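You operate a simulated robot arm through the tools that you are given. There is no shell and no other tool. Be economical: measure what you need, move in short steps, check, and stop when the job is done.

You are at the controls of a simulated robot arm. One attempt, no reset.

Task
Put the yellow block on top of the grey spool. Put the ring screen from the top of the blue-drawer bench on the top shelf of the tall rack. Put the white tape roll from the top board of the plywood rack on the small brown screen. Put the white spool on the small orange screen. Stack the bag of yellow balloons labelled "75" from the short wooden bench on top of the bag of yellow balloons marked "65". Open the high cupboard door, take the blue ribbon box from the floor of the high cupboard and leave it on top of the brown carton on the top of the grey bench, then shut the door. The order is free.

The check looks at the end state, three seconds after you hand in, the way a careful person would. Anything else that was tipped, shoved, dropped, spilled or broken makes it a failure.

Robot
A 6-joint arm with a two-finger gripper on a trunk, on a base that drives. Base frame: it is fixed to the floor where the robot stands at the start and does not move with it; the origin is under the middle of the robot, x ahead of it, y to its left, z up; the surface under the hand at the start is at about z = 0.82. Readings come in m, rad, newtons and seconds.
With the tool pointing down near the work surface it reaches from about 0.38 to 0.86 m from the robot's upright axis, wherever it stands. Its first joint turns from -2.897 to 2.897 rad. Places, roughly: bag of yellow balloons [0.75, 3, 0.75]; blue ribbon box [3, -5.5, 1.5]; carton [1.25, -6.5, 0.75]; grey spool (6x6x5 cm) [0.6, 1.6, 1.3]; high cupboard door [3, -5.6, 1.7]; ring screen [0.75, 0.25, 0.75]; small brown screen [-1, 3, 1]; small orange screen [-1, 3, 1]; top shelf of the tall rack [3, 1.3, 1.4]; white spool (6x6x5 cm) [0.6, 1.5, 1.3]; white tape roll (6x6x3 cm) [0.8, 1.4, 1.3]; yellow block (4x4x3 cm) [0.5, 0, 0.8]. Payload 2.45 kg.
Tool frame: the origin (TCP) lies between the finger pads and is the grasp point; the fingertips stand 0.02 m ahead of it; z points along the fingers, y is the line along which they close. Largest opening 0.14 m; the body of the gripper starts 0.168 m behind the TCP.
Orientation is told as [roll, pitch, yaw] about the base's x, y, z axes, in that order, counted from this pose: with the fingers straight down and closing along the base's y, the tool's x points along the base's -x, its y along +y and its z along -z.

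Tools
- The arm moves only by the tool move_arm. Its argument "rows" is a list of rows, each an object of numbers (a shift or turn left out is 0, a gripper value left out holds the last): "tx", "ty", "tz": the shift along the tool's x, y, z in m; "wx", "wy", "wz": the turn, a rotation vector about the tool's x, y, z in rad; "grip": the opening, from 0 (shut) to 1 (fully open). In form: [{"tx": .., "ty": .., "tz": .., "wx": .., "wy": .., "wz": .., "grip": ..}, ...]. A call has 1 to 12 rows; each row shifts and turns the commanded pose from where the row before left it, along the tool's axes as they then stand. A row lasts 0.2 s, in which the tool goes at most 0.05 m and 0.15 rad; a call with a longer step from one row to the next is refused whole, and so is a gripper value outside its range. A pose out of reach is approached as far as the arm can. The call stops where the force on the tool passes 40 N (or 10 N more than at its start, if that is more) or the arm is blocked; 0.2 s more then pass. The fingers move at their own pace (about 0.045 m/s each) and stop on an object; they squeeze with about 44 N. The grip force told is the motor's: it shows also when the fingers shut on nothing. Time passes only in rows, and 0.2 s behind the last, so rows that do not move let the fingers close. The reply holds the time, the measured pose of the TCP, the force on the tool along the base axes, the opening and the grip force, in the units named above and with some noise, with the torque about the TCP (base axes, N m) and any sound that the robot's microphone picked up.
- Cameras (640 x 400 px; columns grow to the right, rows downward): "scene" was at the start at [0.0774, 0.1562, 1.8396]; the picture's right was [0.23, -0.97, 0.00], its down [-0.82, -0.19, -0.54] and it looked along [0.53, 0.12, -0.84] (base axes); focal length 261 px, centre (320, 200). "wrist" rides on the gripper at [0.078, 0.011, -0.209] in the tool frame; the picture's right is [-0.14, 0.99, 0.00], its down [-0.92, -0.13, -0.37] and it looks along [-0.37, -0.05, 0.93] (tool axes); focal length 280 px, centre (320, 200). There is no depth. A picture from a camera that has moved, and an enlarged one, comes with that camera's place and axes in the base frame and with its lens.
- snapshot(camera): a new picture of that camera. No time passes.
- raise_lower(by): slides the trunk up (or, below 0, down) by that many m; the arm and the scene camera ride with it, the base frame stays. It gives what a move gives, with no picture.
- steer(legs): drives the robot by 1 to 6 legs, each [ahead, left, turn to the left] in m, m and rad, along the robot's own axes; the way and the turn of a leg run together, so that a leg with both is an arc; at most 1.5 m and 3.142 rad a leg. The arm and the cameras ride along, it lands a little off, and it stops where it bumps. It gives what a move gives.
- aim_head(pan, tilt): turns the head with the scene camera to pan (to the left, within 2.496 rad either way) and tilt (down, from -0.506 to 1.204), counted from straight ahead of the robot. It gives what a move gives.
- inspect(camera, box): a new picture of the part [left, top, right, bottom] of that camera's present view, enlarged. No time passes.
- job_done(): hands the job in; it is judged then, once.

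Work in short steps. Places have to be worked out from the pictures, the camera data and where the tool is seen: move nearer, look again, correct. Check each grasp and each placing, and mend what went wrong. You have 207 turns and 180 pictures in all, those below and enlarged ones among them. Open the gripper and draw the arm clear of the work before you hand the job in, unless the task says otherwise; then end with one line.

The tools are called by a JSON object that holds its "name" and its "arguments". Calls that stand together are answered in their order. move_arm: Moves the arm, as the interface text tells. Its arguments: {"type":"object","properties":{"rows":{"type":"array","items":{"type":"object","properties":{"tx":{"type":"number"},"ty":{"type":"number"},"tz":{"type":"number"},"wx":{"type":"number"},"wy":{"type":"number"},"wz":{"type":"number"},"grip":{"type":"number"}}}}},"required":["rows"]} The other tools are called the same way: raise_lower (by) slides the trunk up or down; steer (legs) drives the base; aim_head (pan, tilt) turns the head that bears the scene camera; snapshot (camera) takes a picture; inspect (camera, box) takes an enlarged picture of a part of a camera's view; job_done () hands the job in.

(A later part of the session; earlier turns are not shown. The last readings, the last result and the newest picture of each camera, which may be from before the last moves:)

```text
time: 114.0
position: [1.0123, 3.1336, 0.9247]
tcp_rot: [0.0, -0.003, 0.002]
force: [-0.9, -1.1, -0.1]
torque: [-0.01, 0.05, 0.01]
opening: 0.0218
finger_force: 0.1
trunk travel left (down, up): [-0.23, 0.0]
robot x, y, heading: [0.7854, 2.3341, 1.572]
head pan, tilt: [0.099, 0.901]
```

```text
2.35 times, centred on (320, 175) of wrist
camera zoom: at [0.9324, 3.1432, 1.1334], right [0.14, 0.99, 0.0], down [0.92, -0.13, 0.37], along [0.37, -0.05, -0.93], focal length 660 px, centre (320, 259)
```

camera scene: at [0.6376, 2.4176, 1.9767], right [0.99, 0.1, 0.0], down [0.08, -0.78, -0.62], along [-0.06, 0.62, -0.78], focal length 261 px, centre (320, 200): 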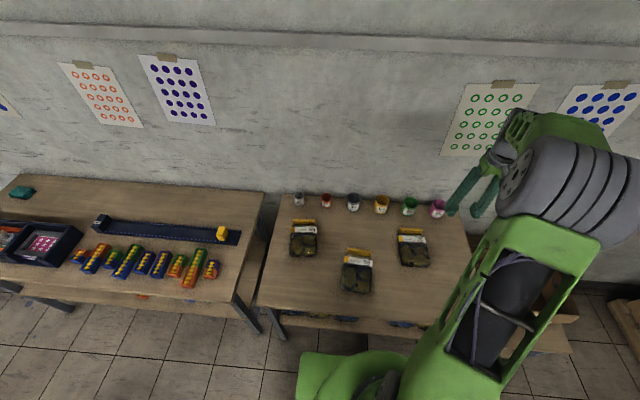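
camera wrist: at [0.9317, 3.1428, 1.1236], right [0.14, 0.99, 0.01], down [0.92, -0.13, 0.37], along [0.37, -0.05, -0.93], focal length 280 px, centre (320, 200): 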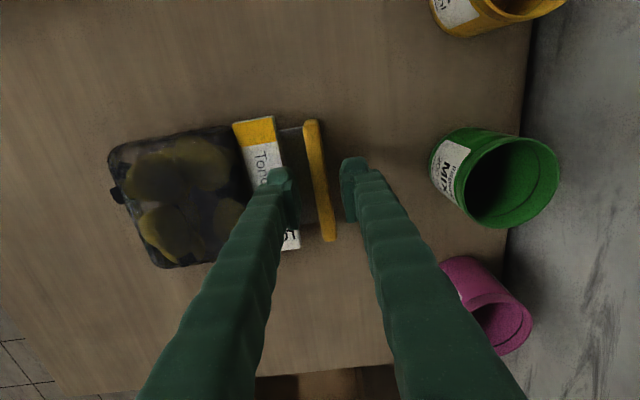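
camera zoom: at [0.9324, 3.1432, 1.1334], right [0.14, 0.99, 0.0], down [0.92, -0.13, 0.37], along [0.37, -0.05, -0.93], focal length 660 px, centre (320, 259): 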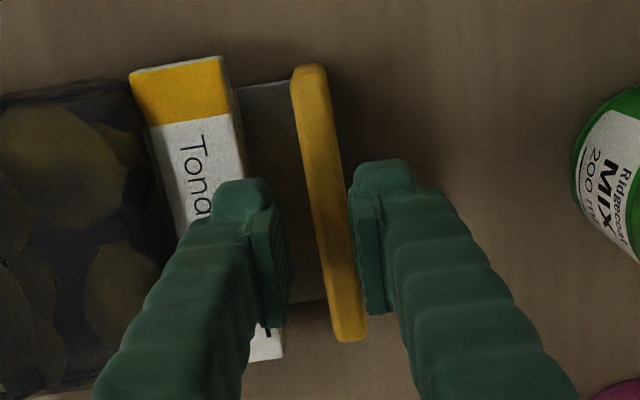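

Tab now at y≈3.137. Small shift and descend.

{"name": "move_arm", "arguments": {"rows": [{"ty": 0.003, "tz": 0.012}, {"tz": 0.01}, {"tz": 0.008}, {}]}}

{"name": "inspect", "arguments": {"camera": "wrist", "box": [220, 90, 420, 260]}}

```text
time: 115.0
position: [1.0102, 3.1377, 0.8949]
tcp_rot: [0.0, -0.002, 0.0]
force: [-0.1, 0.0, 0.0]
torque: [0.0, -0.01, 0.01]
opening: 0.0216
finger_force: 0.0
trunk travel left (down, up): [-0.23, 0.0]
robot x, y, heading: [0.7862, 2.3353, 1.568]
head pan, tilt: [0.099, 0.901]
```

```text
2.35 times, centred on (320, 175) of wrist
camera zoom: at [0.9319, 3.1467, 1.1038], right [0.14, 0.99, 0.0], down [0.92, -0.13, 0.37], along [0.37, -0.05, -0.93], focal length 660 px, centre (320, 259)
```

zoom: 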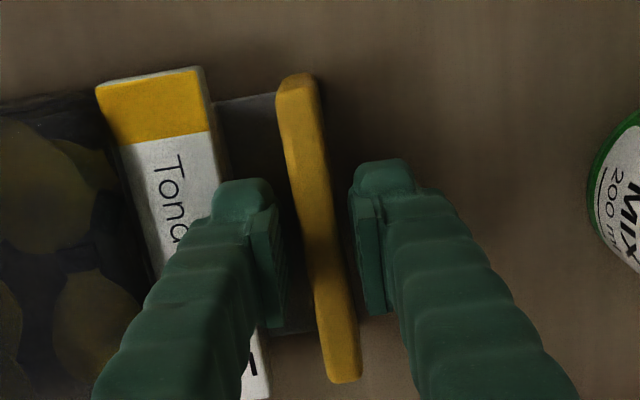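

Clear on both sides. Lower another 12 mm, then close.

{"name": "move_arm", "arguments": {"rows": [{"tz": 0.006}, {"tz": 0.006}, {"grip": 0.0}, {"grip": 0.0}, {"grip": 0.0}]}}

{"name": "inspect", "arguments": {"camera": "wrist", "box": [220, 90, 420, 260]}}

```text
time: 115.8
position: [1.0114, 3.1408, 0.8891]
tcp_rot: [0.003, -0.005, -0.001]
force: [0.2, -3.6, 17.2]
torque: [-0.57, 0.29, 0.19]
opening: 0.0138
finger_force: 12.9
trunk travel left (down, up): [-0.23, 0.0]
robot x, y, heading: [0.7866, 2.3322, 1.571]
head pan, tilt: [0.099, 0.901]
stopped in row 3: the force on the tool passed its limit at 41 N (the readings are from after the stop); the commanded pose is now the measured one
```

```text
2.35 times, centred on (320, 175) of wrist
camera zoom: at [0.9321, 3.1487, 1.0978], right [0.14, 0.99, 0.01], down [0.92, -0.13, 0.37], along [0.37, -0.05, -0.93], focal length 660 px, centre (320, 259)
```

zoom: 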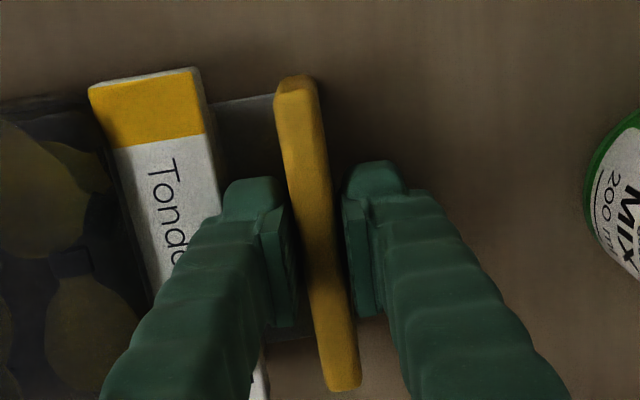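

A tip touched the strip at the tab's foot. Raise 4 mm and close firmly.

{"name": "move_arm", "arguments": {"rows": [{"tz": -0.005, "ty": -0.002}, {"grip": 0.0}, {"grip": 0.0}, {"grip": 0.0}]}}

{"name": "inspect", "arguments": {"camera": "wrist", "box": [220, 90, 420, 260]}}

```text
time: 116.8
position: [1.0119, 3.1366, 0.891]
tcp_rot: [0.0, -0.005, -0.001]
force: [-0.1, -0.6, -0.2]
torque: [0.0, -0.08, 0.04]
opening: 0.0128
finger_force: 39.8
trunk travel left (down, up): [-0.23, 0.0]
robot x, y, heading: [0.7817, 2.3301, 1.572]
head pan, tilt: [0.099, 0.901]
```

```text
2.35 times, centred on (320, 175) of wrist
camera zoom: at [0.9331, 3.1462, 1.0996], right [0.14, 0.99, 0.0], down [0.92, -0.13, 0.37], along [0.37, -0.05, -0.93], focal length 660 px, centre (320, 259)
```

zoom: 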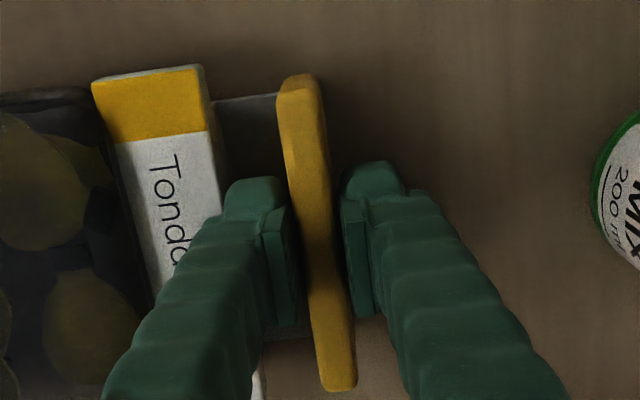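

Holding the tab (12.8 mm, 40 N). Lift a few cm and check.

{"name": "move_arm", "arguments": {"rows": [{"tz": -0.015}, {"tz": -0.025}, {"tz": -0.03}, {}]}}

{"name": "snapshot", "arguments": {"camera": "wrist"}}

{"name": "inspect", "arguments": {"camera": "scene", "box": [370, 160, 490, 280]}}

```text
time: 117.8
position: [1.012, 3.138, 0.9599]
tcp_rot: [0.004, -0.005, 0.001]
force: [0.2, -0.2, -2.0]
torque: [0.18, 0.0, 0.0]
opening: 0.0128
finger_force: 38.8
trunk travel left (down, up): [-0.23, 0.0]
robot x, y, heading: [0.7832, 2.3327, 1.567]
head pan, tilt: [0.099, 0.901]
```

```text
96 pictures are left
camera wrist: at [0.9329, 3.1469, 1.1681], right [0.14, 0.99, 0.0], down [0.92, -0.13, 0.37], along [0.37, -0.05, -0.93], focal length 280 px, centre (320, 200)
```

wrist: 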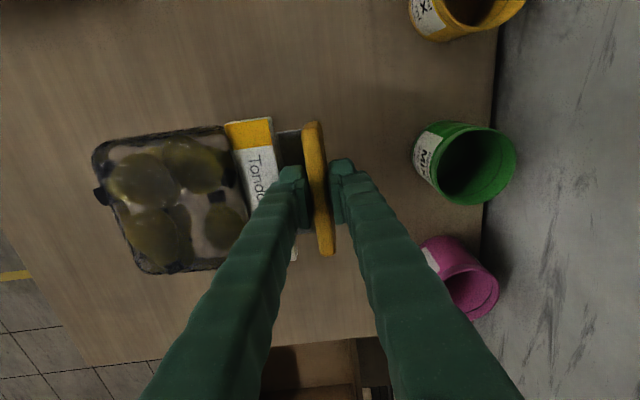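

```text
3.33 times, centred on (430, 220) of scene
camera zoom: at [0.6379, 2.4181, 1.9766], right [0.99, 0.1, 0.0], down [0.08, -0.78, -0.62], along [-0.06, 0.62, -0.78], focal length 869 px, centre (-47, 133)
```

zoom: 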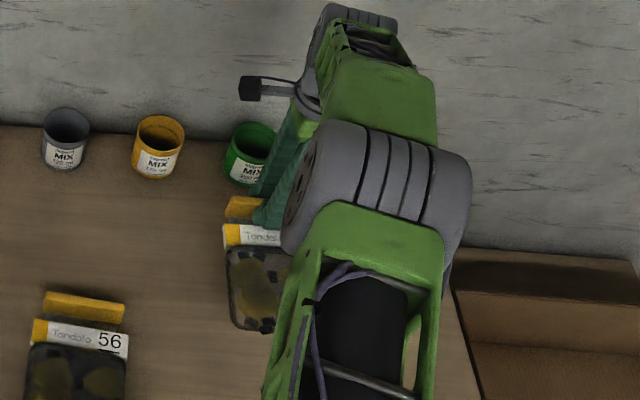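

Held level. Raise, drive left 0.3 m and move toward the "65" bag.

{"name": "move_arm", "arguments": {"rows": [{"tz": -0.045}, {"tz": -0.045}, {"tz": -0.045}, {"tz": -0.045}]}}

{"name": "steer", "arguments": {"legs": [[0, 0.3, 0]]}}

{"name": "snapshot", "arguments": {"camera": "wrist"}}

{"name": "snapshot", "arguments": {"camera": "scene"}}

```text
time: 118.8
position: [1.0086, 3.1352, 1.1413]
tcp_rot: [0.001, -0.006, 0.001]
force: [-0.3, -0.4, -1.9]
torque: [0.28, 0.01, -0.01]
opening: 0.0128
finger_force: 39.0
trunk travel left (down, up): [-0.23, 0.0]
robot x, y, heading: [0.7808, 2.3357, 1.58]
head pan, tilt: [0.099, 0.901]
```

```text
time: 121.9
position: [0.719, 3.1364, 1.1414]
tcp_rot: [0.004, -0.005, -0.007]
force: [0.9, 1.0, -2.3]
torque: [0.22, -0.02, -0.01]
opening: 0.0127
finger_force: 39.7
trunk travel left (down, up): [-0.23, 0.0]
robot x, y, heading: [0.4904, 2.3331, 1.569]
head pan, tilt: [0.099, 0.901]
```

```text
94 pictures are left
camera wrist: at [0.6402, 3.1466, 1.3498], right [0.14, 0.99, 0.0], down [0.92, -0.13, 0.37], along [0.37, -0.05, -0.93], focal length 280 px, centre (320, 200)
```

wrist: 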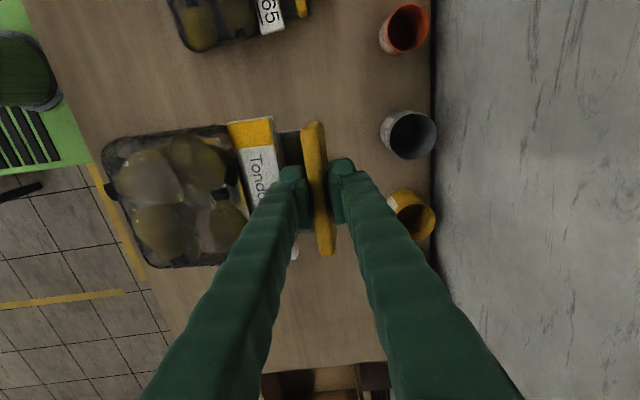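

```text
93 pictures are left
camera scene: at [0.3445, 2.4192, 1.9767], right [1.0, 0.09, 0.0], down [0.07, -0.78, -0.62], along [-0.06, 0.62, -0.78], focal length 261 px, centre (320, 200)
```

scene: 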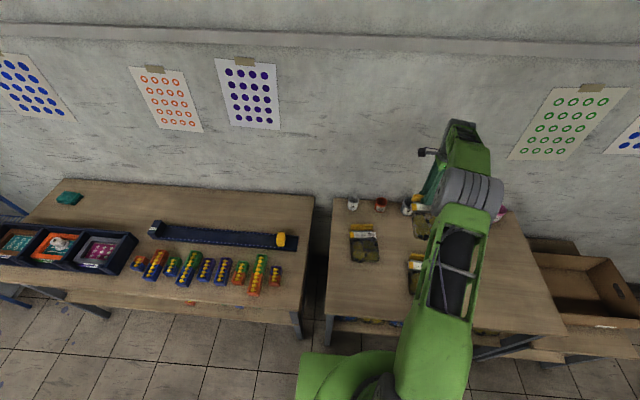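

Zoom on the "65" bag from the head camera.

{"name": "inspect", "arguments": {"camera": "scene", "box": [330, 190, 440, 280]}}

{"name": "inspect", "arguments": {"camera": "wrist", "box": [150, 0, 350, 125]}}

```text
4.44 times, centred on (385, 235) of scene
camera zoom: at [0.3445, 2.4192, 1.9767], right [1.0, 0.09, 0.0], down [0.07, -0.78, -0.62], along [-0.06, 0.62, -0.78], focal length 1159 px, centre (31, 44)
```

zoom: 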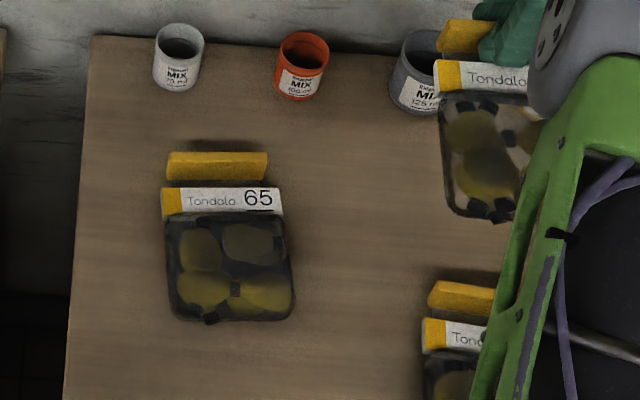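

```text
3.20 times, centred on (250, 62) of wrist
camera zoom: at [0.6402, 3.1466, 1.3498], right [0.14, 0.99, 0.0], down [0.92, -0.13, 0.37], along [0.37, -0.05, -0.93], focal length 897 px, centre (544, 640)
```

zoom: 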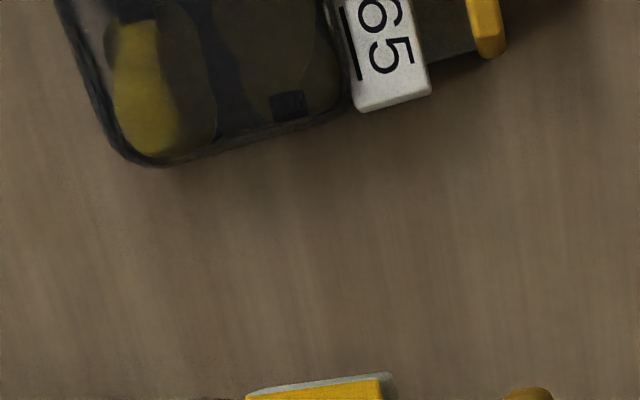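

Plan: place "75" on "65" in the same orientation, shifted ~2 cm toward -y so it clears the lower bag's tab. Move the TCP to (0.484,3.108) at height and look.

{"name": "move_arm", "arguments": {"rows": [{"tx": 0.045}, {"tx": 0.045}, {"tx": 0.045}, {"tx": 0.045}, {"tx": 0.045}, {"tx": 0.01, "ty": -0.027}]}}

{"name": "snapshot", "arguments": {"camera": "wrist"}}

{"name": "inspect", "arguments": {"camera": "scene", "box": [310, 170, 430, 290]}}

```text
time: 123.3
position: [0.4834, 3.109, 1.1417]
tcp_rot: [0.004, -0.006, -0.005]
force: [-0.6, -0.9, -1.2]
torque: [0.33, 0.03, 0.03]
opening: 0.0127
finger_force: 39.1
trunk travel left (down, up): [-0.23, 0.0]
robot x, y, heading: [0.4911, 2.3312, 1.564]
head pan, tilt: [0.099, 0.901]
```

```text
90 pictures are left
camera wrist: at [0.404, 3.1193, 1.349], right [0.14, 0.99, 0.0], down [0.92, -0.13, 0.37], along [0.37, -0.05, -0.93], focal length 280 px, centre (320, 200)
```

wrist: 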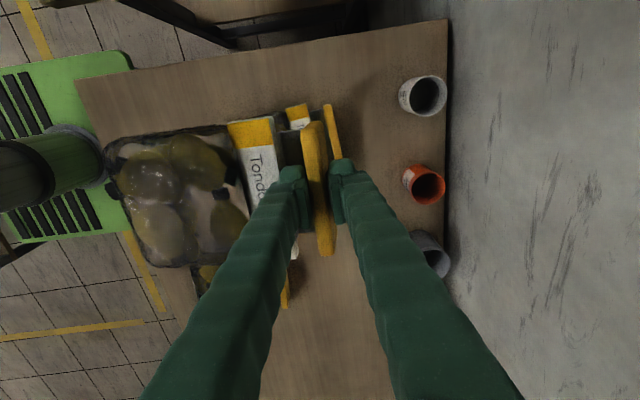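

```text
3.33 times, centred on (370, 230) of scene
camera zoom: at [0.3455, 2.4171, 1.9769], right [1.0, 0.09, 0.0], down [0.07, -0.78, -0.62], along [-0.06, 0.62, -0.78], focal length 869 px, centre (153, 100)
```

zoom: 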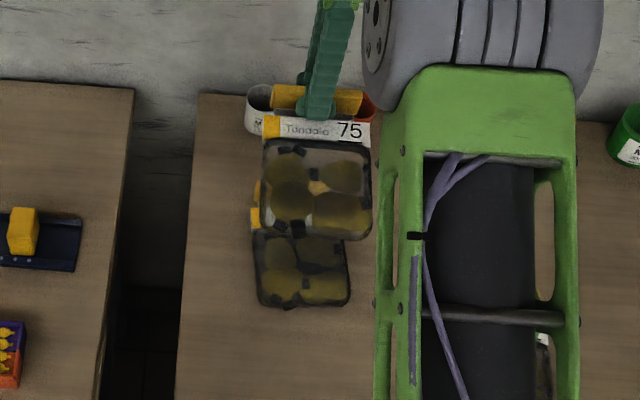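

Lower bag's tab is at y≈3.128, as planned. Descend in steps.

{"name": "move_arm", "arguments": {"rows": [{"tz": 0.04}, {"tz": 0.04}, {"tz": 0.04}, {"tz": 0.03}, {}]}}

{"name": "inspect", "arguments": {"camera": "scene", "box": [310, 170, 430, 290]}}

{"name": "snapshot", "arguments": {"camera": "wrist"}}

```text
time: 124.5
position: [0.4824, 3.1153, 0.9888]
tcp_rot: [0.003, -0.005, -0.005]
force: [0.6, -0.5, -1.6]
torque: [0.25, 0.0, 0.0]
opening: 0.013
finger_force: 39.2
trunk travel left (down, up): [-0.23, 0.0]
robot x, y, heading: [0.4939, 2.3328, 1.569]
head pan, tilt: [0.099, 0.901]
```

```text
3.33 times, centred on (370, 230) of scene
camera zoom: at [0.3448, 2.4188, 1.9768], right [1.0, 0.09, 0.0], down [0.07, -0.78, -0.62], along [-0.06, 0.62, -0.78], focal length 869 px, centre (153, 100)
```

zoom: 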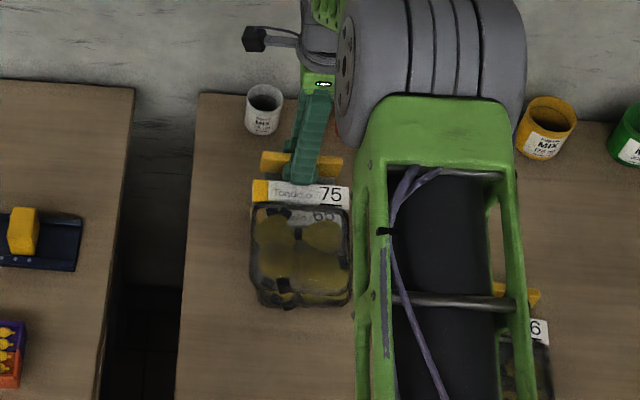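

```text
87 pictures are left
camera wrist: at [0.4043, 3.1237, 1.1979], right [0.14, 0.99, 0.0], down [0.92, -0.13, 0.37], along [0.37, -0.05, -0.93], focal length 280 px, centre (320, 200)
```

wrist: 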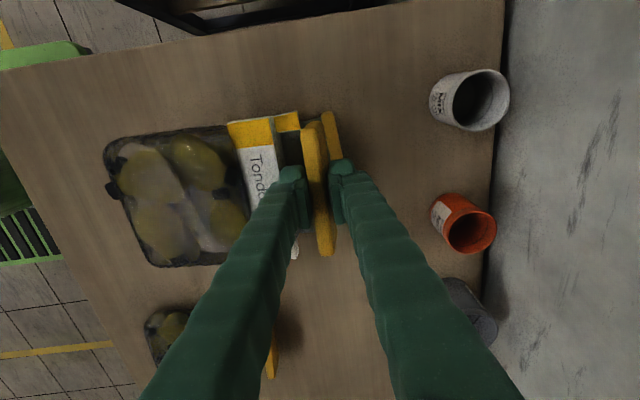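

Correct 8 mm toward -y and continue descending slowly.

{"name": "move_arm", "arguments": {"rows": [{"ty": -0.009}, {"tz": 0.012}, {"tz": 0.01}, {"tz": 0.007}, {}]}}

```text
time: 125.7
position: [0.4854, 3.1046, 0.9608]
tcp_rot: [0.004, -0.006, -0.005]
force: [0.0, 0.3, -2.6]
torque: [0.24, -0.04, 0.01]
opening: 0.013
finger_force: 39.6
trunk travel left (down, up): [-0.23, 0.0]
robot x, y, heading: [0.4929, 2.3326, 1.566]
head pan, tilt: [0.099, 0.901]
```

{"name": "move_arm", "arguments": {"rows": [{"tz": 0.006}, {"tz": 0.006}, {}]}}

{"name": "snapshot", "arguments": {"camera": "wrist"}}

```text
time: 126.5
position: [0.4864, 3.1031, 0.9499]
tcp_rot: [0.004, -0.006, -0.006]
force: [0.3, -0.5, -1.8]
torque: [0.15, -0.02, -0.02]
opening: 0.0129
finger_force: 38.9
trunk travel left (down, up): [-0.23, 0.0]
robot x, y, heading: [0.4921, 2.3304, 1.563]
head pan, tilt: [0.099, 0.901]
```

```text
86 pictures are left
camera wrist: at [0.4076, 3.1126, 1.1579], right [0.14, 0.99, 0.0], down [0.92, -0.13, 0.37], along [0.37, -0.05, -0.93], focal length 280 px, centre (320, 200)
```

wrist: 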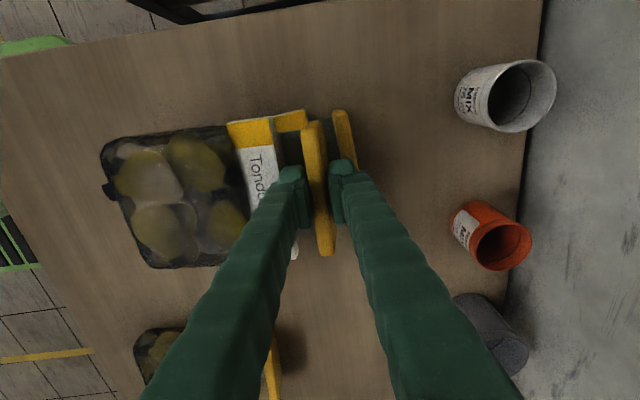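

Still no contact; the lower tab is clear behind the far finger. Continue.

{"name": "move_arm", "arguments": {"rows": [{"tz": 0.006}, {"tz": 0.006}, {}]}}

```text
time: 127.3
position: [0.4862, 3.1036, 0.9369]
tcp_rot: [0.005, -0.006, -0.003]
force: [-0.4, 0.6, -0.9]
torque: [0.04, 0.06, -0.02]
opening: 0.0127
finger_force: 38.4
trunk travel left (down, up): [-0.23, 0.0]
robot x, y, heading: [0.4931, 2.3326, 1.566]
head pan, tilt: [0.099, 0.901]
```

Weight is starting to transfer; a little more.

{"name": "move_arm", "arguments": {"rows": [{"tz": 0.004}, {"tz": 0.003}, {}]}}

{"name": "snapshot", "arguments": {"camera": "wrist"}}

{"name": "inspect", "arguments": {"camera": "scene", "box": [320, 190, 420, 290]}}

```text
time: 128.1
position: [0.4849, 3.1036, 0.9312]
tcp_rot: [0.003, -0.005, -0.005]
force: [1.1, 3.2, 8.2]
torque: [-0.51, -0.17, 0.11]
opening: 0.0126
finger_force: 39.3
trunk travel left (down, up): [-0.23, 0.0]
robot x, y, heading: [0.4944, 2.3327, 1.566]
head pan, tilt: [0.099, 0.901]
```

```text
85 pictures are left
camera wrist: at [0.4059, 3.1115, 1.1392], right [0.14, 0.99, 0.0], down [0.92, -0.13, 0.37], along [0.37, -0.05, -0.93], focal length 280 px, centre (320, 200)
```

wrist: 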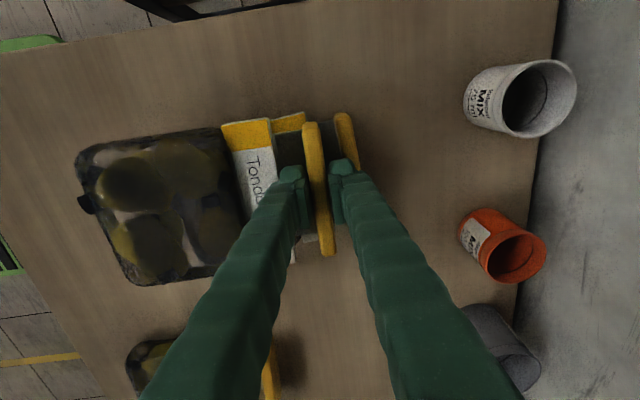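

```text
4.00 times, centred on (370, 240) of scene
camera zoom: at [0.3449, 2.4182, 1.9767], right [1.0, 0.09, 0.0], down [0.07, -0.78, -0.62], along [-0.06, 0.62, -0.78], focal length 1043 px, centre (120, 40)
```

zoom: 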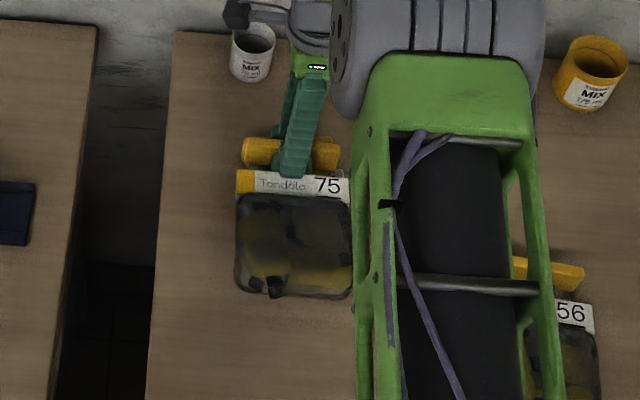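

Contact at 8 N. Release slowly and check.

{"name": "move_arm", "arguments": {"rows": [{"tz": -0.003}, {"grip": 0.2}, {"grip": 0.22}, {}, {"tz": -0.02}, {"tz": -0.03}, {"tz": -0.04}, {"tz": -0.04}, {"tz": -0.04}]}}

{"name": "snapshot", "arguments": {"camera": "wrist"}}

{"name": "inspect", "arguments": {"camera": "scene", "box": [320, 190, 420, 290]}}

```text
time: 130.1
position: [0.4829, 3.1013, 1.1026]
tcp_rot: [0.002, -0.004, -0.006]
force: [-1.0, -0.6, -0.2]
torque: [0.04, 0.01, -0.03]
opening: 0.0308
finger_force: 0.1
trunk travel left (down, up): [-0.23, 0.0]
robot x, y, heading: [0.4952, 2.3348, 1.566]
head pan, tilt: [0.099, 0.901]
```

```text
83 pictures are left
camera wrist: at [0.4038, 3.1105, 1.31], right [0.14, 0.99, 0.0], down [0.92, -0.13, 0.37], along [0.37, -0.05, -0.93], focal length 280 px, centre (320, 200)
```

wrist: 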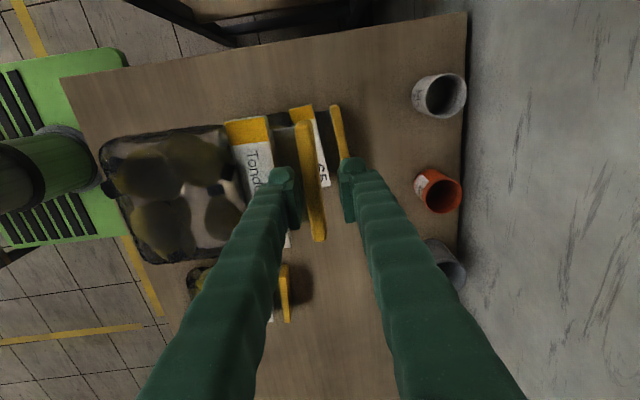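

```text
4.00 times, centred on (370, 240) of scene
camera zoom: at [0.3448, 2.418, 1.9768], right [1.0, 0.09, 0.0], down [0.07, -0.78, -0.62], along [-0.06, 0.62, -0.78], focal length 1043 px, centre (120, 40)
```

zoom: 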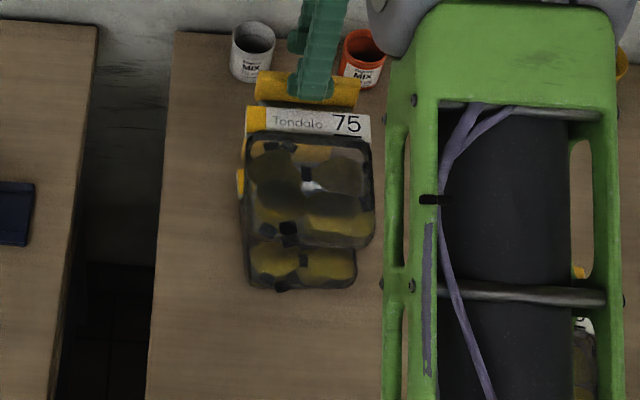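

The bag came up with the finger — the near finger is jammed between the label and tab because I opened too much. Lower it back, set the opening to ~22 mm (free fit), then lift slowly.

{"name": "move_arm", "arguments": {"rows": [{"tz": 0.04}, {"tz": 0.04}, {"tz": 0.04}, {"tz": 0.03}, {"tz": 0.01}, {}]}}

{"name": "snapshot", "arguments": {"camera": "wrist"}}

```text
time: 131.5
position: [0.4844, 3.1033, 0.9427]
tcp_rot: [0.003, -0.007, -0.004]
force: [-0.4, 0.2, 0.1]
torque: [0.02, 0.0, -0.01]
opening: 0.0309
finger_force: 0.3
trunk travel left (down, up): [-0.23, 0.0]
robot x, y, heading: [0.4912, 2.3329, 1.563]
head pan, tilt: [0.099, 0.901]
```

```text
81 pictures are left
camera wrist: at [0.4048, 3.1124, 1.1517], right [0.14, 0.99, 0.0], down [0.92, -0.13, 0.37], along [0.37, -0.05, -0.93], focal length 280 px, centre (320, 200)
```

wrist: 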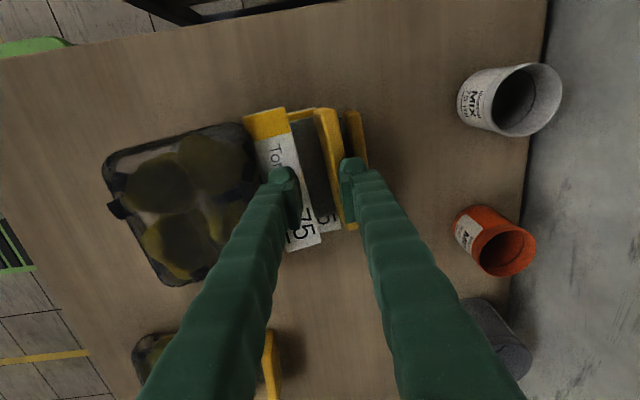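

{"name": "inspect", "arguments": {"camera": "wrist", "box": [220, 90, 420, 260]}}

{"name": "inspect", "arguments": {"camera": "scene", "box": [320, 190, 420, 290]}}

```text
2.35 times, centred on (320, 175) of wrist
camera zoom: at [0.4048, 3.1124, 1.1517], right [0.14, 0.99, 0.0], down [0.92, -0.13, 0.37], along [0.37, -0.05, -0.93], focal length 660 px, centre (320, 259)
```

zoom: 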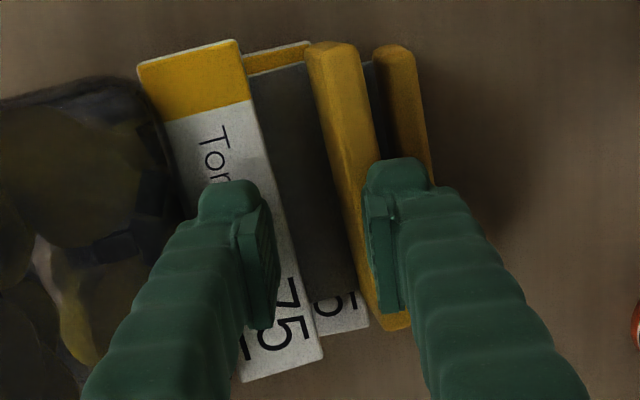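

```text
4.00 times, centred on (370, 240) of scene
camera zoom: at [0.3448, 2.4189, 1.9767], right [1.0, 0.09, 0.0], down [0.07, -0.78, -0.62], along [-0.06, 0.62, -0.78], focal length 1043 px, centre (120, 40)
```

zoom: 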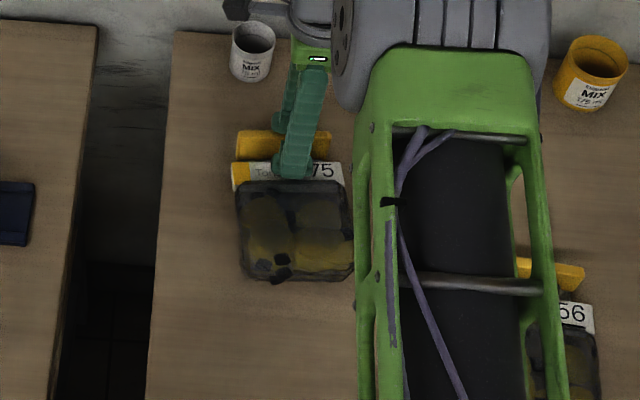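

The bag rests on "65" now, fingers not clamped. Shift slightly +y to free the tab, lift a little and verify.

{"name": "move_arm", "arguments": {"rows": [{"ty": 0.005}, {"tz": -0.01}, {"tz": -0.015}, {}]}}

{"name": "inspect", "arguments": {"camera": "wrist", "box": [120, 60, 440, 260]}}

```text
time: 132.5
position: [0.4843, 3.1062, 0.9689]
tcp_rot: [0.004, -0.006, -0.005]
force: [-0.2, -0.4, -0.7]
torque: [0.01, 0.0, 0.03]
opening: 0.031
finger_force: 0.1
trunk travel left (down, up): [-0.23, 0.0]
robot x, y, heading: [0.4937, 2.3366, 1.565]
head pan, tilt: [0.099, 0.901]
```

```text
2.00 times, centred on (280, 160) of wrist
camera zoom: at [0.4051, 3.1159, 1.1772], right [0.14, 0.99, 0.0], down [0.92, -0.13, 0.37], along [0.37, -0.05, -0.93], focal length 561 px, centre (400, 280)
```

zoom: 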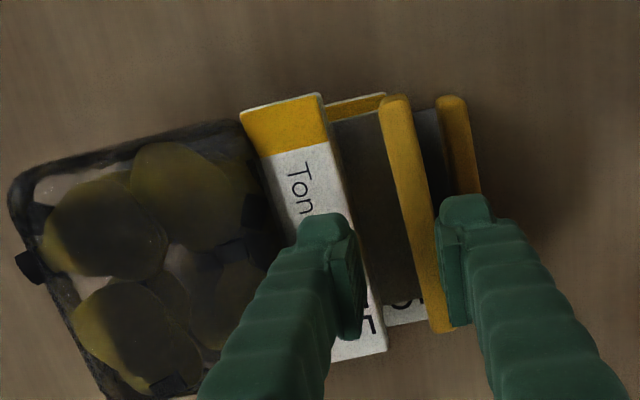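

{"name": "move_arm", "arguments": {"rows": [{"tz": -0.03}, {"tz": -0.03}, {"tz": -0.03}, {}]}}

{"name": "snapshot", "arguments": {"camera": "wrist"}}

{"name": "inspect", "arguments": {"camera": "scene", "box": [320, 190, 420, 290]}}

```text
time: 133.5
position: [0.4813, 3.1085, 1.0597]
tcp_rot: [0.002, -0.005, -0.006]
force: [0.0, -0.3, 0.2]
torque: [-0.01, -0.04, 0.0]
opening: 0.0306
finger_force: 0.0
trunk travel left (down, up): [-0.23, 0.0]
robot x, y, heading: [0.4935, 2.3331, 1.564]
head pan, tilt: [0.099, 0.901]
```

```text
77 pictures are left
camera wrist: at [0.4019, 3.1177, 1.2684], right [0.14, 0.99, 0.0], down [0.92, -0.13, 0.37], along [0.37, -0.05, -0.93], focal length 280 px, centre (320, 200)
```

wrist: 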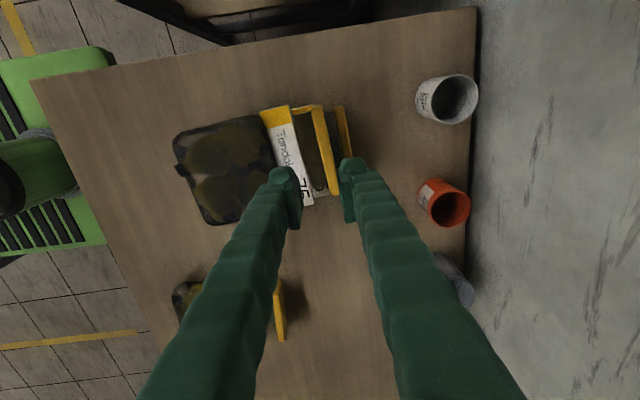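

```text
4.00 times, centred on (370, 240) of scene
camera zoom: at [0.3448, 2.4196, 1.9766], right [1.0, 0.09, 0.0], down [0.07, -0.78, -0.62], along [-0.06, 0.62, -0.78], focal length 1043 px, centre (120, 40)
```

zoom: 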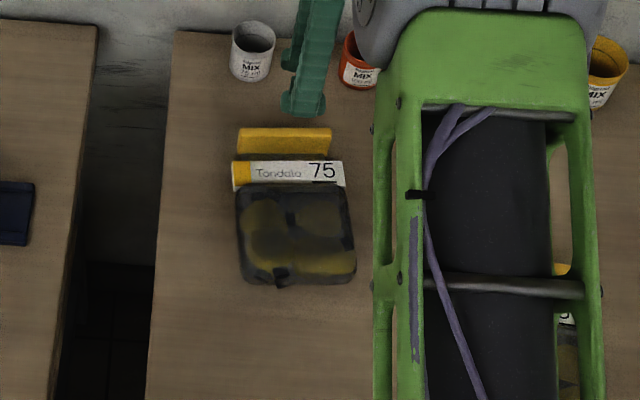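

The "75" bag sits on "65", released. Next the tape roll: raise, retract, and drive back to the plywood rack's side.

{"name": "move_arm", "arguments": {"rows": [{"tz": -0.045}, {"tz": -0.045}, {"tz": -0.045}, {"tz": -0.045}, {"tz": -0.045}, {"tz": -0.045}, {"tz": -0.045}, {"tz": -0.045}, {"tz": -0.045}, {"ty": -0.045}, {"ty": -0.045}, {"ty": -0.045}]}}

{"name": "steer", "arguments": {"legs": [[-0.15, 0, 0], [0, 0.52, 0], [0, 0, -1.566], [0, -0.73, 0]]}}

{"name": "aim_head", "arguments": {"pan": 0.2, "tilt": 0.9}}

{"name": "snapshot", "arguments": {"camera": "scene"}}

{"name": "snapshot", "arguments": {"camera": "wrist"}}

```text
time: 136.1
position: [0.4854, 2.9684, 1.468]
tcp_rot: [0.007, -0.006, -0.004]
force: [0.5, -0.3, 0.9]
torque: [0.14, 0.01, 0.0]
opening: 0.0309
finger_force: 0.1
trunk travel left (down, up): [-0.23, 0.0]
robot x, y, heading: [0.4921, 2.3287, 1.566]
head pan, tilt: [0.099, 0.901]
```

```text
time: 152.2
position: [0.6183, 1.4694, 1.4656]
tcp_rot: [0.003, -0.006, -1.583]
force: [-0.6, -0.1, -0.4]
torque: [0.04, 0.03, -0.03]
opening: 0.0306
finger_force: 0.1
trunk travel left (down, up): [-0.23, 0.0]
robot x, y, heading: [-0.021, 1.4634, -0.01]
head pan, tilt: [0.099, 0.901]
```

```text
time: 152.9
position: [0.6187, 1.4691, 1.4666]
tcp_rot: [0.003, -0.005, -1.584]
force: [0.7, -0.6, 0.6]
torque: [0.02, 0.02, -0.02]
opening: 0.0307
finger_force: 0.1
trunk travel left (down, up): [-0.23, 0.0]
robot x, y, heading: [-0.0176, 1.47, -0.009]
head pan, tilt: [0.201, 0.901]
```

```text
75 pictures are left
camera scene: at [0.0665, 1.6218, 1.9767], right [0.19, -0.98, 0.0], down [-0.77, -0.15, -0.62], along [0.61, 0.12, -0.78], focal length 261 px, centre (320, 200)
```

scene: 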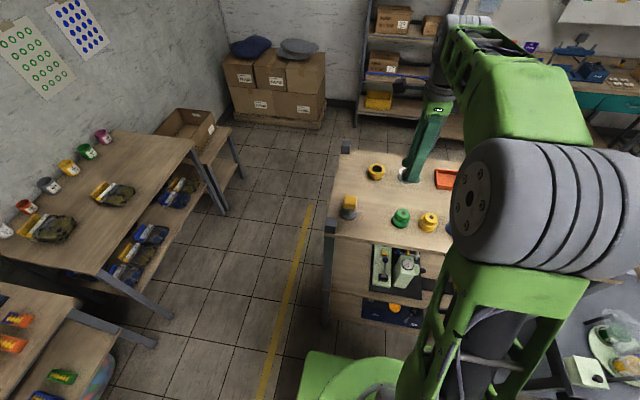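

```text
74 pictures are left
camera wrist: at [0.6304, 1.5478, 1.6747], right [0.99, -0.15, 0.0], down [-0.14, -0.92, 0.37], along [-0.05, -0.37, -0.93], focal length 280 px, centre (320, 200)
```

wrist: 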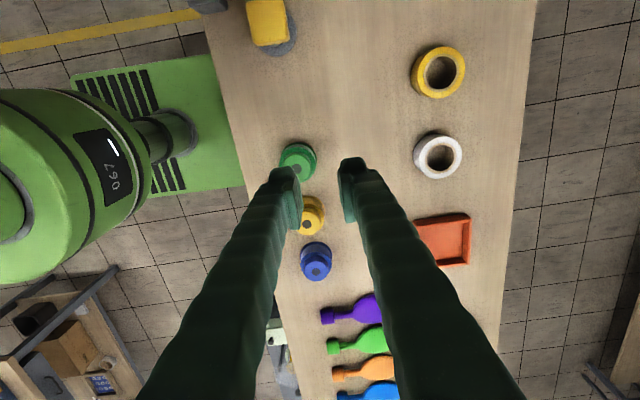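

Block still stands on the grey spool. The white roll is ≈(0.787,1.433); move above it with fingers open.

{"name": "move_arm", "arguments": {"rows": [{"ty": 0.045, "grip": 0.65}, {"ty": 0.045}, {"ty": 0.045}, {"ty": 0.034, "tx": -0.034}, {"tz": 0.04}, {"tz": 0.03}]}}

{"name": "snapshot", "arguments": {"camera": "wrist"}}

```text
time: 154.3
position: [0.7692, 1.4336, 1.3868]
tcp_rot: [0.002, -0.003, -1.583]
force: [-0.2, -0.2, 1.0]
torque: [0.05, -0.07, -0.02]
opening: 0.091
finger_force: 0.1
out of reach, approached as far as the arm can: row 4
trunk travel left (down, up): [-0.23, 0.0]
robot x, y, heading: [-0.0182, 1.4635, -0.012]
head pan, tilt: [0.201, 0.901]
```

```text
73 pictures are left
camera wrist: at [0.7809, 1.51, 1.5954], right [0.99, -0.15, 0.0], down [-0.14, -0.92, 0.37], along [-0.05, -0.37, -0.93], focal length 280 px, centre (320, 200)
```

wrist: 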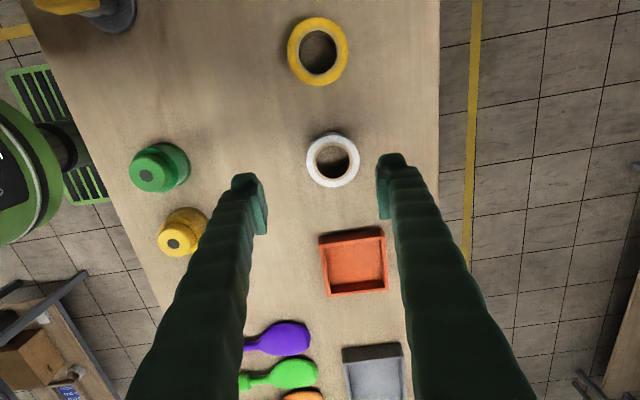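

Roll at (0.786,1.432). Drive ahead 0.06 m for reach margin and readjust.

{"name": "steer", "arguments": {"legs": [[0.06, 0, 0.01]]}}

{"name": "move_arm", "arguments": {"rows": [{"ty": -0.04}]}}

{"name": "snapshot", "arguments": {"camera": "wrist"}}

```text
time: 155.2
position: [0.8317, 1.4393, 1.3849]
tcp_rot: [0.001, -0.006, -1.574]
force: [1.0, 0.5, -0.1]
torque: [0.0, 0.1, -0.04]
opening: 0.0912
finger_force: 0.1
trunk travel left (down, up): [-0.23, 0.0]
robot x, y, heading: [0.0385, 1.4655, -0.001]
head pan, tilt: [0.201, 0.901]
```

```text
time: 155.6
position: [0.7871, 1.4412, 1.3904]
tcp_rot: [0.006, -0.005, -1.573]
force: [-0.4, 0.4, -0.6]
torque: [-0.02, -0.15, -0.03]
opening: 0.0912
finger_force: 0.1
trunk travel left (down, up): [-0.23, 0.0]
robot x, y, heading: [0.042, 1.4671, -0.005]
head pan, tilt: [0.201, 0.901]
```

```text
72 pictures are left
camera wrist: at [0.7972, 1.5186, 1.5983], right [0.99, -0.14, 0.01], down [-0.13, -0.92, 0.37], along [-0.05, -0.37, -0.93], focal length 280 px, centre (320, 200)
```

wrist: 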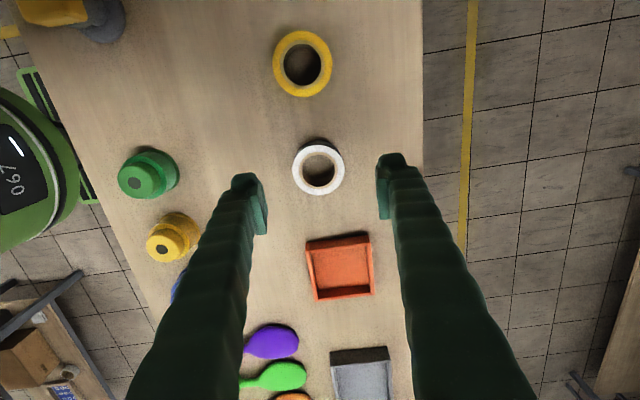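

Descend onto the roll and close.

{"name": "move_arm", "arguments": {"rows": [{"tx": -0.006, "ty": -0.003, "tz": 0.04}, {"tz": 0.04}, {"tz": 0.028}, {"grip": 0.3}, {"grip": 0.3}, {"grip": 0.3}, {"grip": 0.3}, {"tz": -0.02}, {"tz": -0.02}]}}

{"name": "snapshot", "arguments": {"camera": "wrist"}}

```text
time: 157.6
position: [0.7883, 1.4332, 1.3204]
tcp_rot: [0.0, -0.005, -1.575]
force: [-0.7, -0.2, -0.4]
torque: [0.0, 0.03, 0.01]
opening: 0.0583
finger_force: 43.7
trunk travel left (down, up): [-0.23, 0.0]
robot x, y, heading: [0.0424, 1.4691, -0.002]
head pan, tilt: [0.201, 0.901]
```

```text
71 pictures are left
camera wrist: at [0.7981, 1.5117, 1.5285], right [0.99, -0.14, 0.0], down [-0.13, -0.92, 0.37], along [-0.05, -0.37, -0.93], focal length 280 px, centre (320, 200)
```

wrist: 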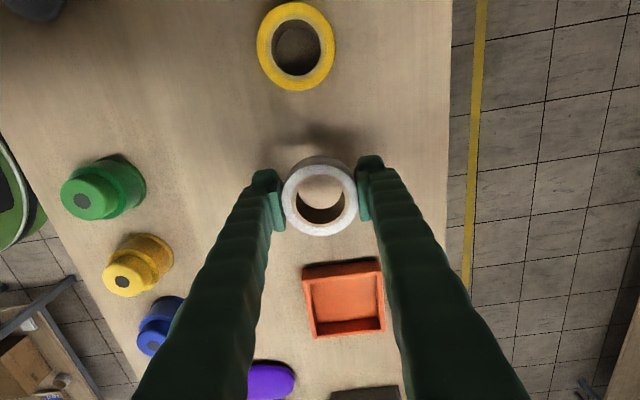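

Roll is held. Raise, retract, rotate the tool back to neutral, and drive to the tray.

{"name": "move_arm", "arguments": {"rows": [{"tz": -0.045}, {"tz": -0.045}, {"tz": -0.045}, {"tz": -0.045}, {"ty": -0.045}, {"ty": -0.045}, {"ty": -0.045}]}}

{"name": "move_arm", "arguments": {"rows": [{"wz": -0.143}, {"wz": -0.143}, {"wz": -0.143}, {"wz": -0.143}, {"wz": -0.143}, {"wz": -0.143}, {"wz": -0.143}, {"wz": -0.143}, {"wz": -0.143}, {"wz": -0.143}, {"wz": -0.143}]}}

{"name": "steer", "arguments": {"legs": [[-0.34, 0, 0], [0, 0.66, 0], [0, 0, 1.571], [0, 0.8, 0]]}}

{"name": "snapshot", "arguments": {"camera": "wrist"}}

```text
time: 159.2
position: [0.6467, 1.434, 1.5027]
tcp_rot: [0.006, -0.006, -1.575]
force: [-0.4, 0.0, -0.1]
torque: [-0.02, -0.15, 0.01]
opening: 0.0585
finger_force: 44.2
trunk travel left (down, up): [-0.23, 0.0]
robot x, y, heading: [0.0396, 1.4657, -0.005]
head pan, tilt: [0.201, 0.901]
```

```text
time: 161.6
position: [0.6509, 1.4359, 1.4982]
tcp_rot: [-0.007, -0.003, -0.002]
force: [-0.2, 1.3, 0.4]
torque: [-0.02, 0.02, -0.02]
opening: 0.0588
finger_force: 44.0
trunk travel left (down, up): [-0.23, 0.0]
robot x, y, heading: [0.0417, 1.4653, -0.0]
head pan, tilt: [0.201, 0.901]
```

```text
time: 180.9
position: [-1.0989, 2.7511, 1.4973]
tcp_rot: [-0.003, -0.004, 1.585]
force: [-0.2, 0.2, -0.8]
torque: [0.01, -0.03, 0.0]
opening: 0.0584
finger_force: 44.2
trunk travel left (down, up): [-0.23, 0.0]
robot x, y, heading: [-1.115, 2.1395, 1.584]
head pan, tilt: [0.201, 0.901]
```

```text
70 pictures are left
camera wrist: at [-1.1089, 2.6717, 1.7067], right [-0.99, 0.12, 0.0], down [0.11, 0.92, 0.37], along [0.05, 0.37, -0.93], focal length 280 px, centre (320, 200)
```

wrist: 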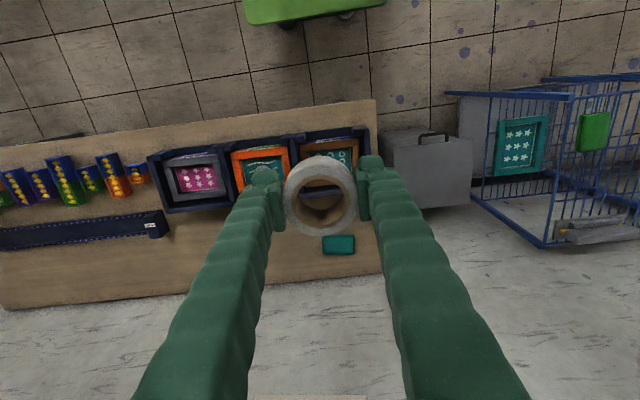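

Approach slightly and lower over the brown screen, then check.

{"name": "steer", "arguments": {"legs": [[0.09, 0, -0.014]]}}

{"name": "move_arm", "arguments": {"rows": [{"tx": -0.045}, {"tz": 0.045}, {"tz": 0.045}, {"tz": 0.045}, {"tz": 0.045}, {"tz": 0.045}, {"tz": 0.045}, {"tz": 0.045}, {"tz": 0.045}, {"tz": 0.045}, {"tz": 0.035}]}}

{"name": "aim_head", "arguments": {"pan": 0.3, "tilt": 0.95}}

{"name": "snapshot", "arguments": {"camera": "scene"}}

{"name": "snapshot", "arguments": {"camera": "wrist"}}

```text
time: 182.0
position: [-1.0875, 2.8425, 1.4984]
tcp_rot: [-0.004, -0.003, 1.568]
force: [0.1, 1.1, -0.9]
torque: [-0.08, -0.02, 0.01]
opening: 0.0584
finger_force: 44.2
trunk travel left (down, up): [-0.23, 0.0]
robot x, y, heading: [-1.1219, 2.2288, 1.57]
head pan, tilt: [0.201, 0.901]
```

```text
time: 184.4
position: [-1.0855, 2.8888, 1.0588]
tcp_rot: [-0.004, -0.002, 1.569]
force: [0.5, -0.4, 0.4]
torque: [-0.02, 0.06, 0.0]
opening: 0.0583
finger_force: 43.9
trunk travel left (down, up): [-0.23, 0.0]
robot x, y, heading: [-1.1197, 2.23, 1.567]
head pan, tilt: [0.201, 0.901]
```

```text
time: 185.1
position: [-1.0862, 2.888, 1.0597]
tcp_rot: [-0.007, -0.001, 1.571]
force: [0.0, 0.1, 0.3]
torque: [-0.01, -0.03, -0.01]
opening: 0.0583
finger_force: 43.8
trunk travel left (down, up): [-0.23, 0.0]
robot x, y, heading: [-1.1219, 2.2297, 1.564]
head pan, tilt: [0.3, 0.949]
```

```text
69 pictures are left
camera scene: at [-1.2816, 2.3102, 1.9731], right [0.96, 0.29, 0.0], down [0.24, -0.78, -0.58], along [-0.17, 0.56, -0.81], focal length 261 px, centre (320, 200)
```

scene: 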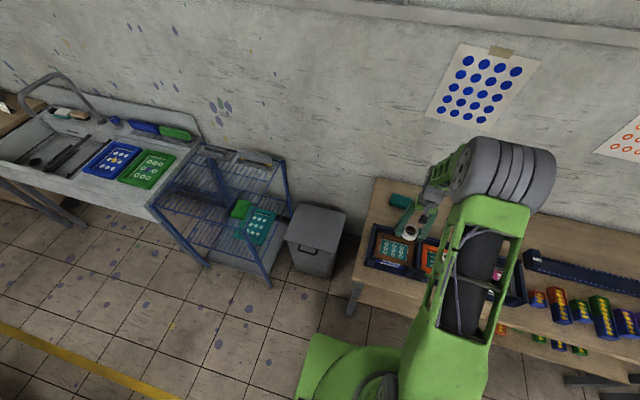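

```text
68 pictures are left
camera wrist: at [-1.0976, 2.8079, 1.2678], right [-0.99, 0.14, 0.0], down [0.13, 0.92, 0.37], along [0.06, 0.37, -0.93], focal length 280 px, centre (320, 200)
```

wrist: 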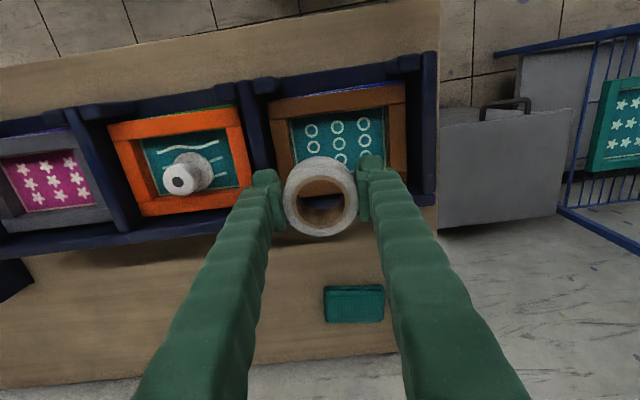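

Calibration against the placed spool is good; brown screen centre ≈(-1.109,2.885). Shift and descend.

{"name": "move_arm", "arguments": {"rows": [{"ty": 0.023, "tx": 0.002}, {"tz": 0.04}, {"tz": 0.04}, {"tz": 0.03}, {"tz": 0.015}, {}]}}

{"name": "snapshot", "arguments": {"camera": "wrist"}}

{"name": "inspect", "arguments": {"camera": "scene", "box": [350, 200, 450, 290]}}

```text
time: 186.5
position: [-1.1099, 2.8868, 0.932]
tcp_rot: [-0.006, -0.005, 1.569]
force: [-0.7, -0.1, -0.7]
torque: [0.01, -0.03, -0.02]
opening: 0.0584
finger_force: 45.0
trunk travel left (down, up): [-0.23, 0.0]
robot x, y, heading: [-1.1209, 2.2267, 1.565]
head pan, tilt: [0.3, 0.949]
```

```text
67 pictures are left
camera wrist: at [-1.122, 2.8075, 1.1406], right [-0.99, 0.14, 0.0], down [0.13, 0.92, 0.37], along [0.06, 0.37, -0.93], focal length 280 px, centre (320, 200)
```

wrist: 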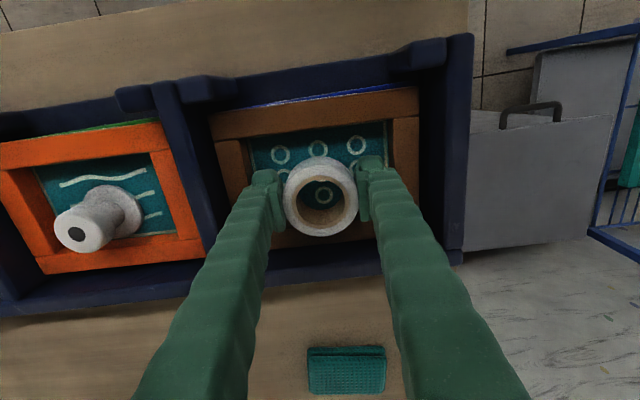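

```text
4.44 times, centred on (400, 245) of scene
camera zoom: at [-1.2816, 2.3101, 1.9731], right [0.96, 0.29, 0.0], down [0.24, -0.78, -0.58], along [-0.17, 0.56, -0.81], focal length 1159 px, centre (-36, 0)
```

zoom: 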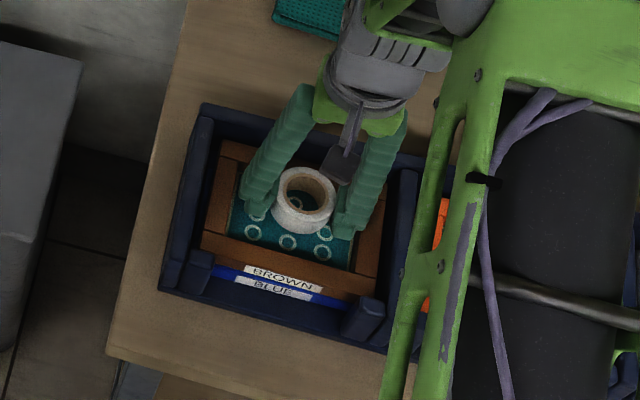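

Slight nudge toward -y, then final descent.

{"name": "move_arm", "arguments": {"rows": [{"tx": 0.006}, {"tz": 0.008}, {"tz": 0.005}, {"tz": 0.004}, {}]}}

```text
time: 187.7
position: [-1.1092, 2.8793, 0.9148]
tcp_rot: [-0.005, -0.001, 1.57]
force: [-0.6, 0.1, -0.3]
torque: [0.01, 0.01, -0.02]
opening: 0.0584
finger_force: 44.0
trunk travel left (down, up): [-0.23, 0.0]
robot x, y, heading: [-1.1143, 2.2285, 1.565]
head pan, tilt: [0.3, 0.949]
```

{"name": "move_arm", "arguments": {"rows": [{"tz": 0.003}, {"tz": 0.003}, {}]}}

```text
time: 188.5
position: [-1.1083, 2.88, 0.91]
tcp_rot: [-0.005, -0.005, 1.568]
force: [-0.6, 0.1, 3.8]
torque: [0.05, 0.16, 0.02]
opening: 0.0582
finger_force: 43.9
trunk travel left (down, up): [-0.23, 0.0]
robot x, y, heading: [-1.1172, 2.2291, 1.568]
head pan, tilt: [0.3, 0.949]
```

Contact (3.8 N). Open slightly, retreat and check.

{"name": "move_arm", "arguments": {"rows": [{"grip": 0.53}, {"grip": 0.53}, {"tz": -0.015}, {"tz": -0.03}, {"tz": -0.04}, {"tz": -0.045}, {"tz": -0.045}, {"tz": -0.045}, {"tz": -0.045}, {"tz": -0.045}, {"tz": -0.045}, {"tz": -0.045}]}}

{"name": "snapshot", "arguments": {"camera": "wrist"}}

```text
time: 191.1
position: [-1.113, 2.8758, 1.3115]
tcp_rot: [-0.005, -0.002, 1.57]
force: [-0.8, 0.1, 0.5]
torque: [0.06, -0.06, 0.01]
opening: 0.0745
finger_force: 0.1
trunk travel left (down, up): [-0.23, 0.0]
robot x, y, heading: [-1.1179, 2.2298, 1.563]
head pan, tilt: [0.3, 0.949]
```

```text
65 pictures are left
camera wrist: at [-1.1247, 2.7964, 1.5205], right [-0.99, 0.14, 0.0], down [0.13, 0.92, 0.37], along [0.06, 0.37, -0.93], focal length 280 px, centre (320, 200)
```

wrist: 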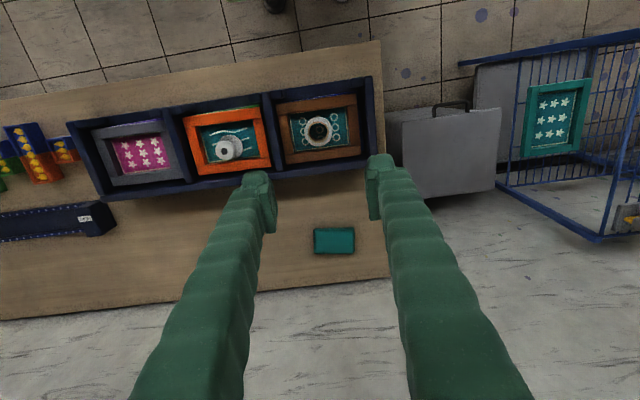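

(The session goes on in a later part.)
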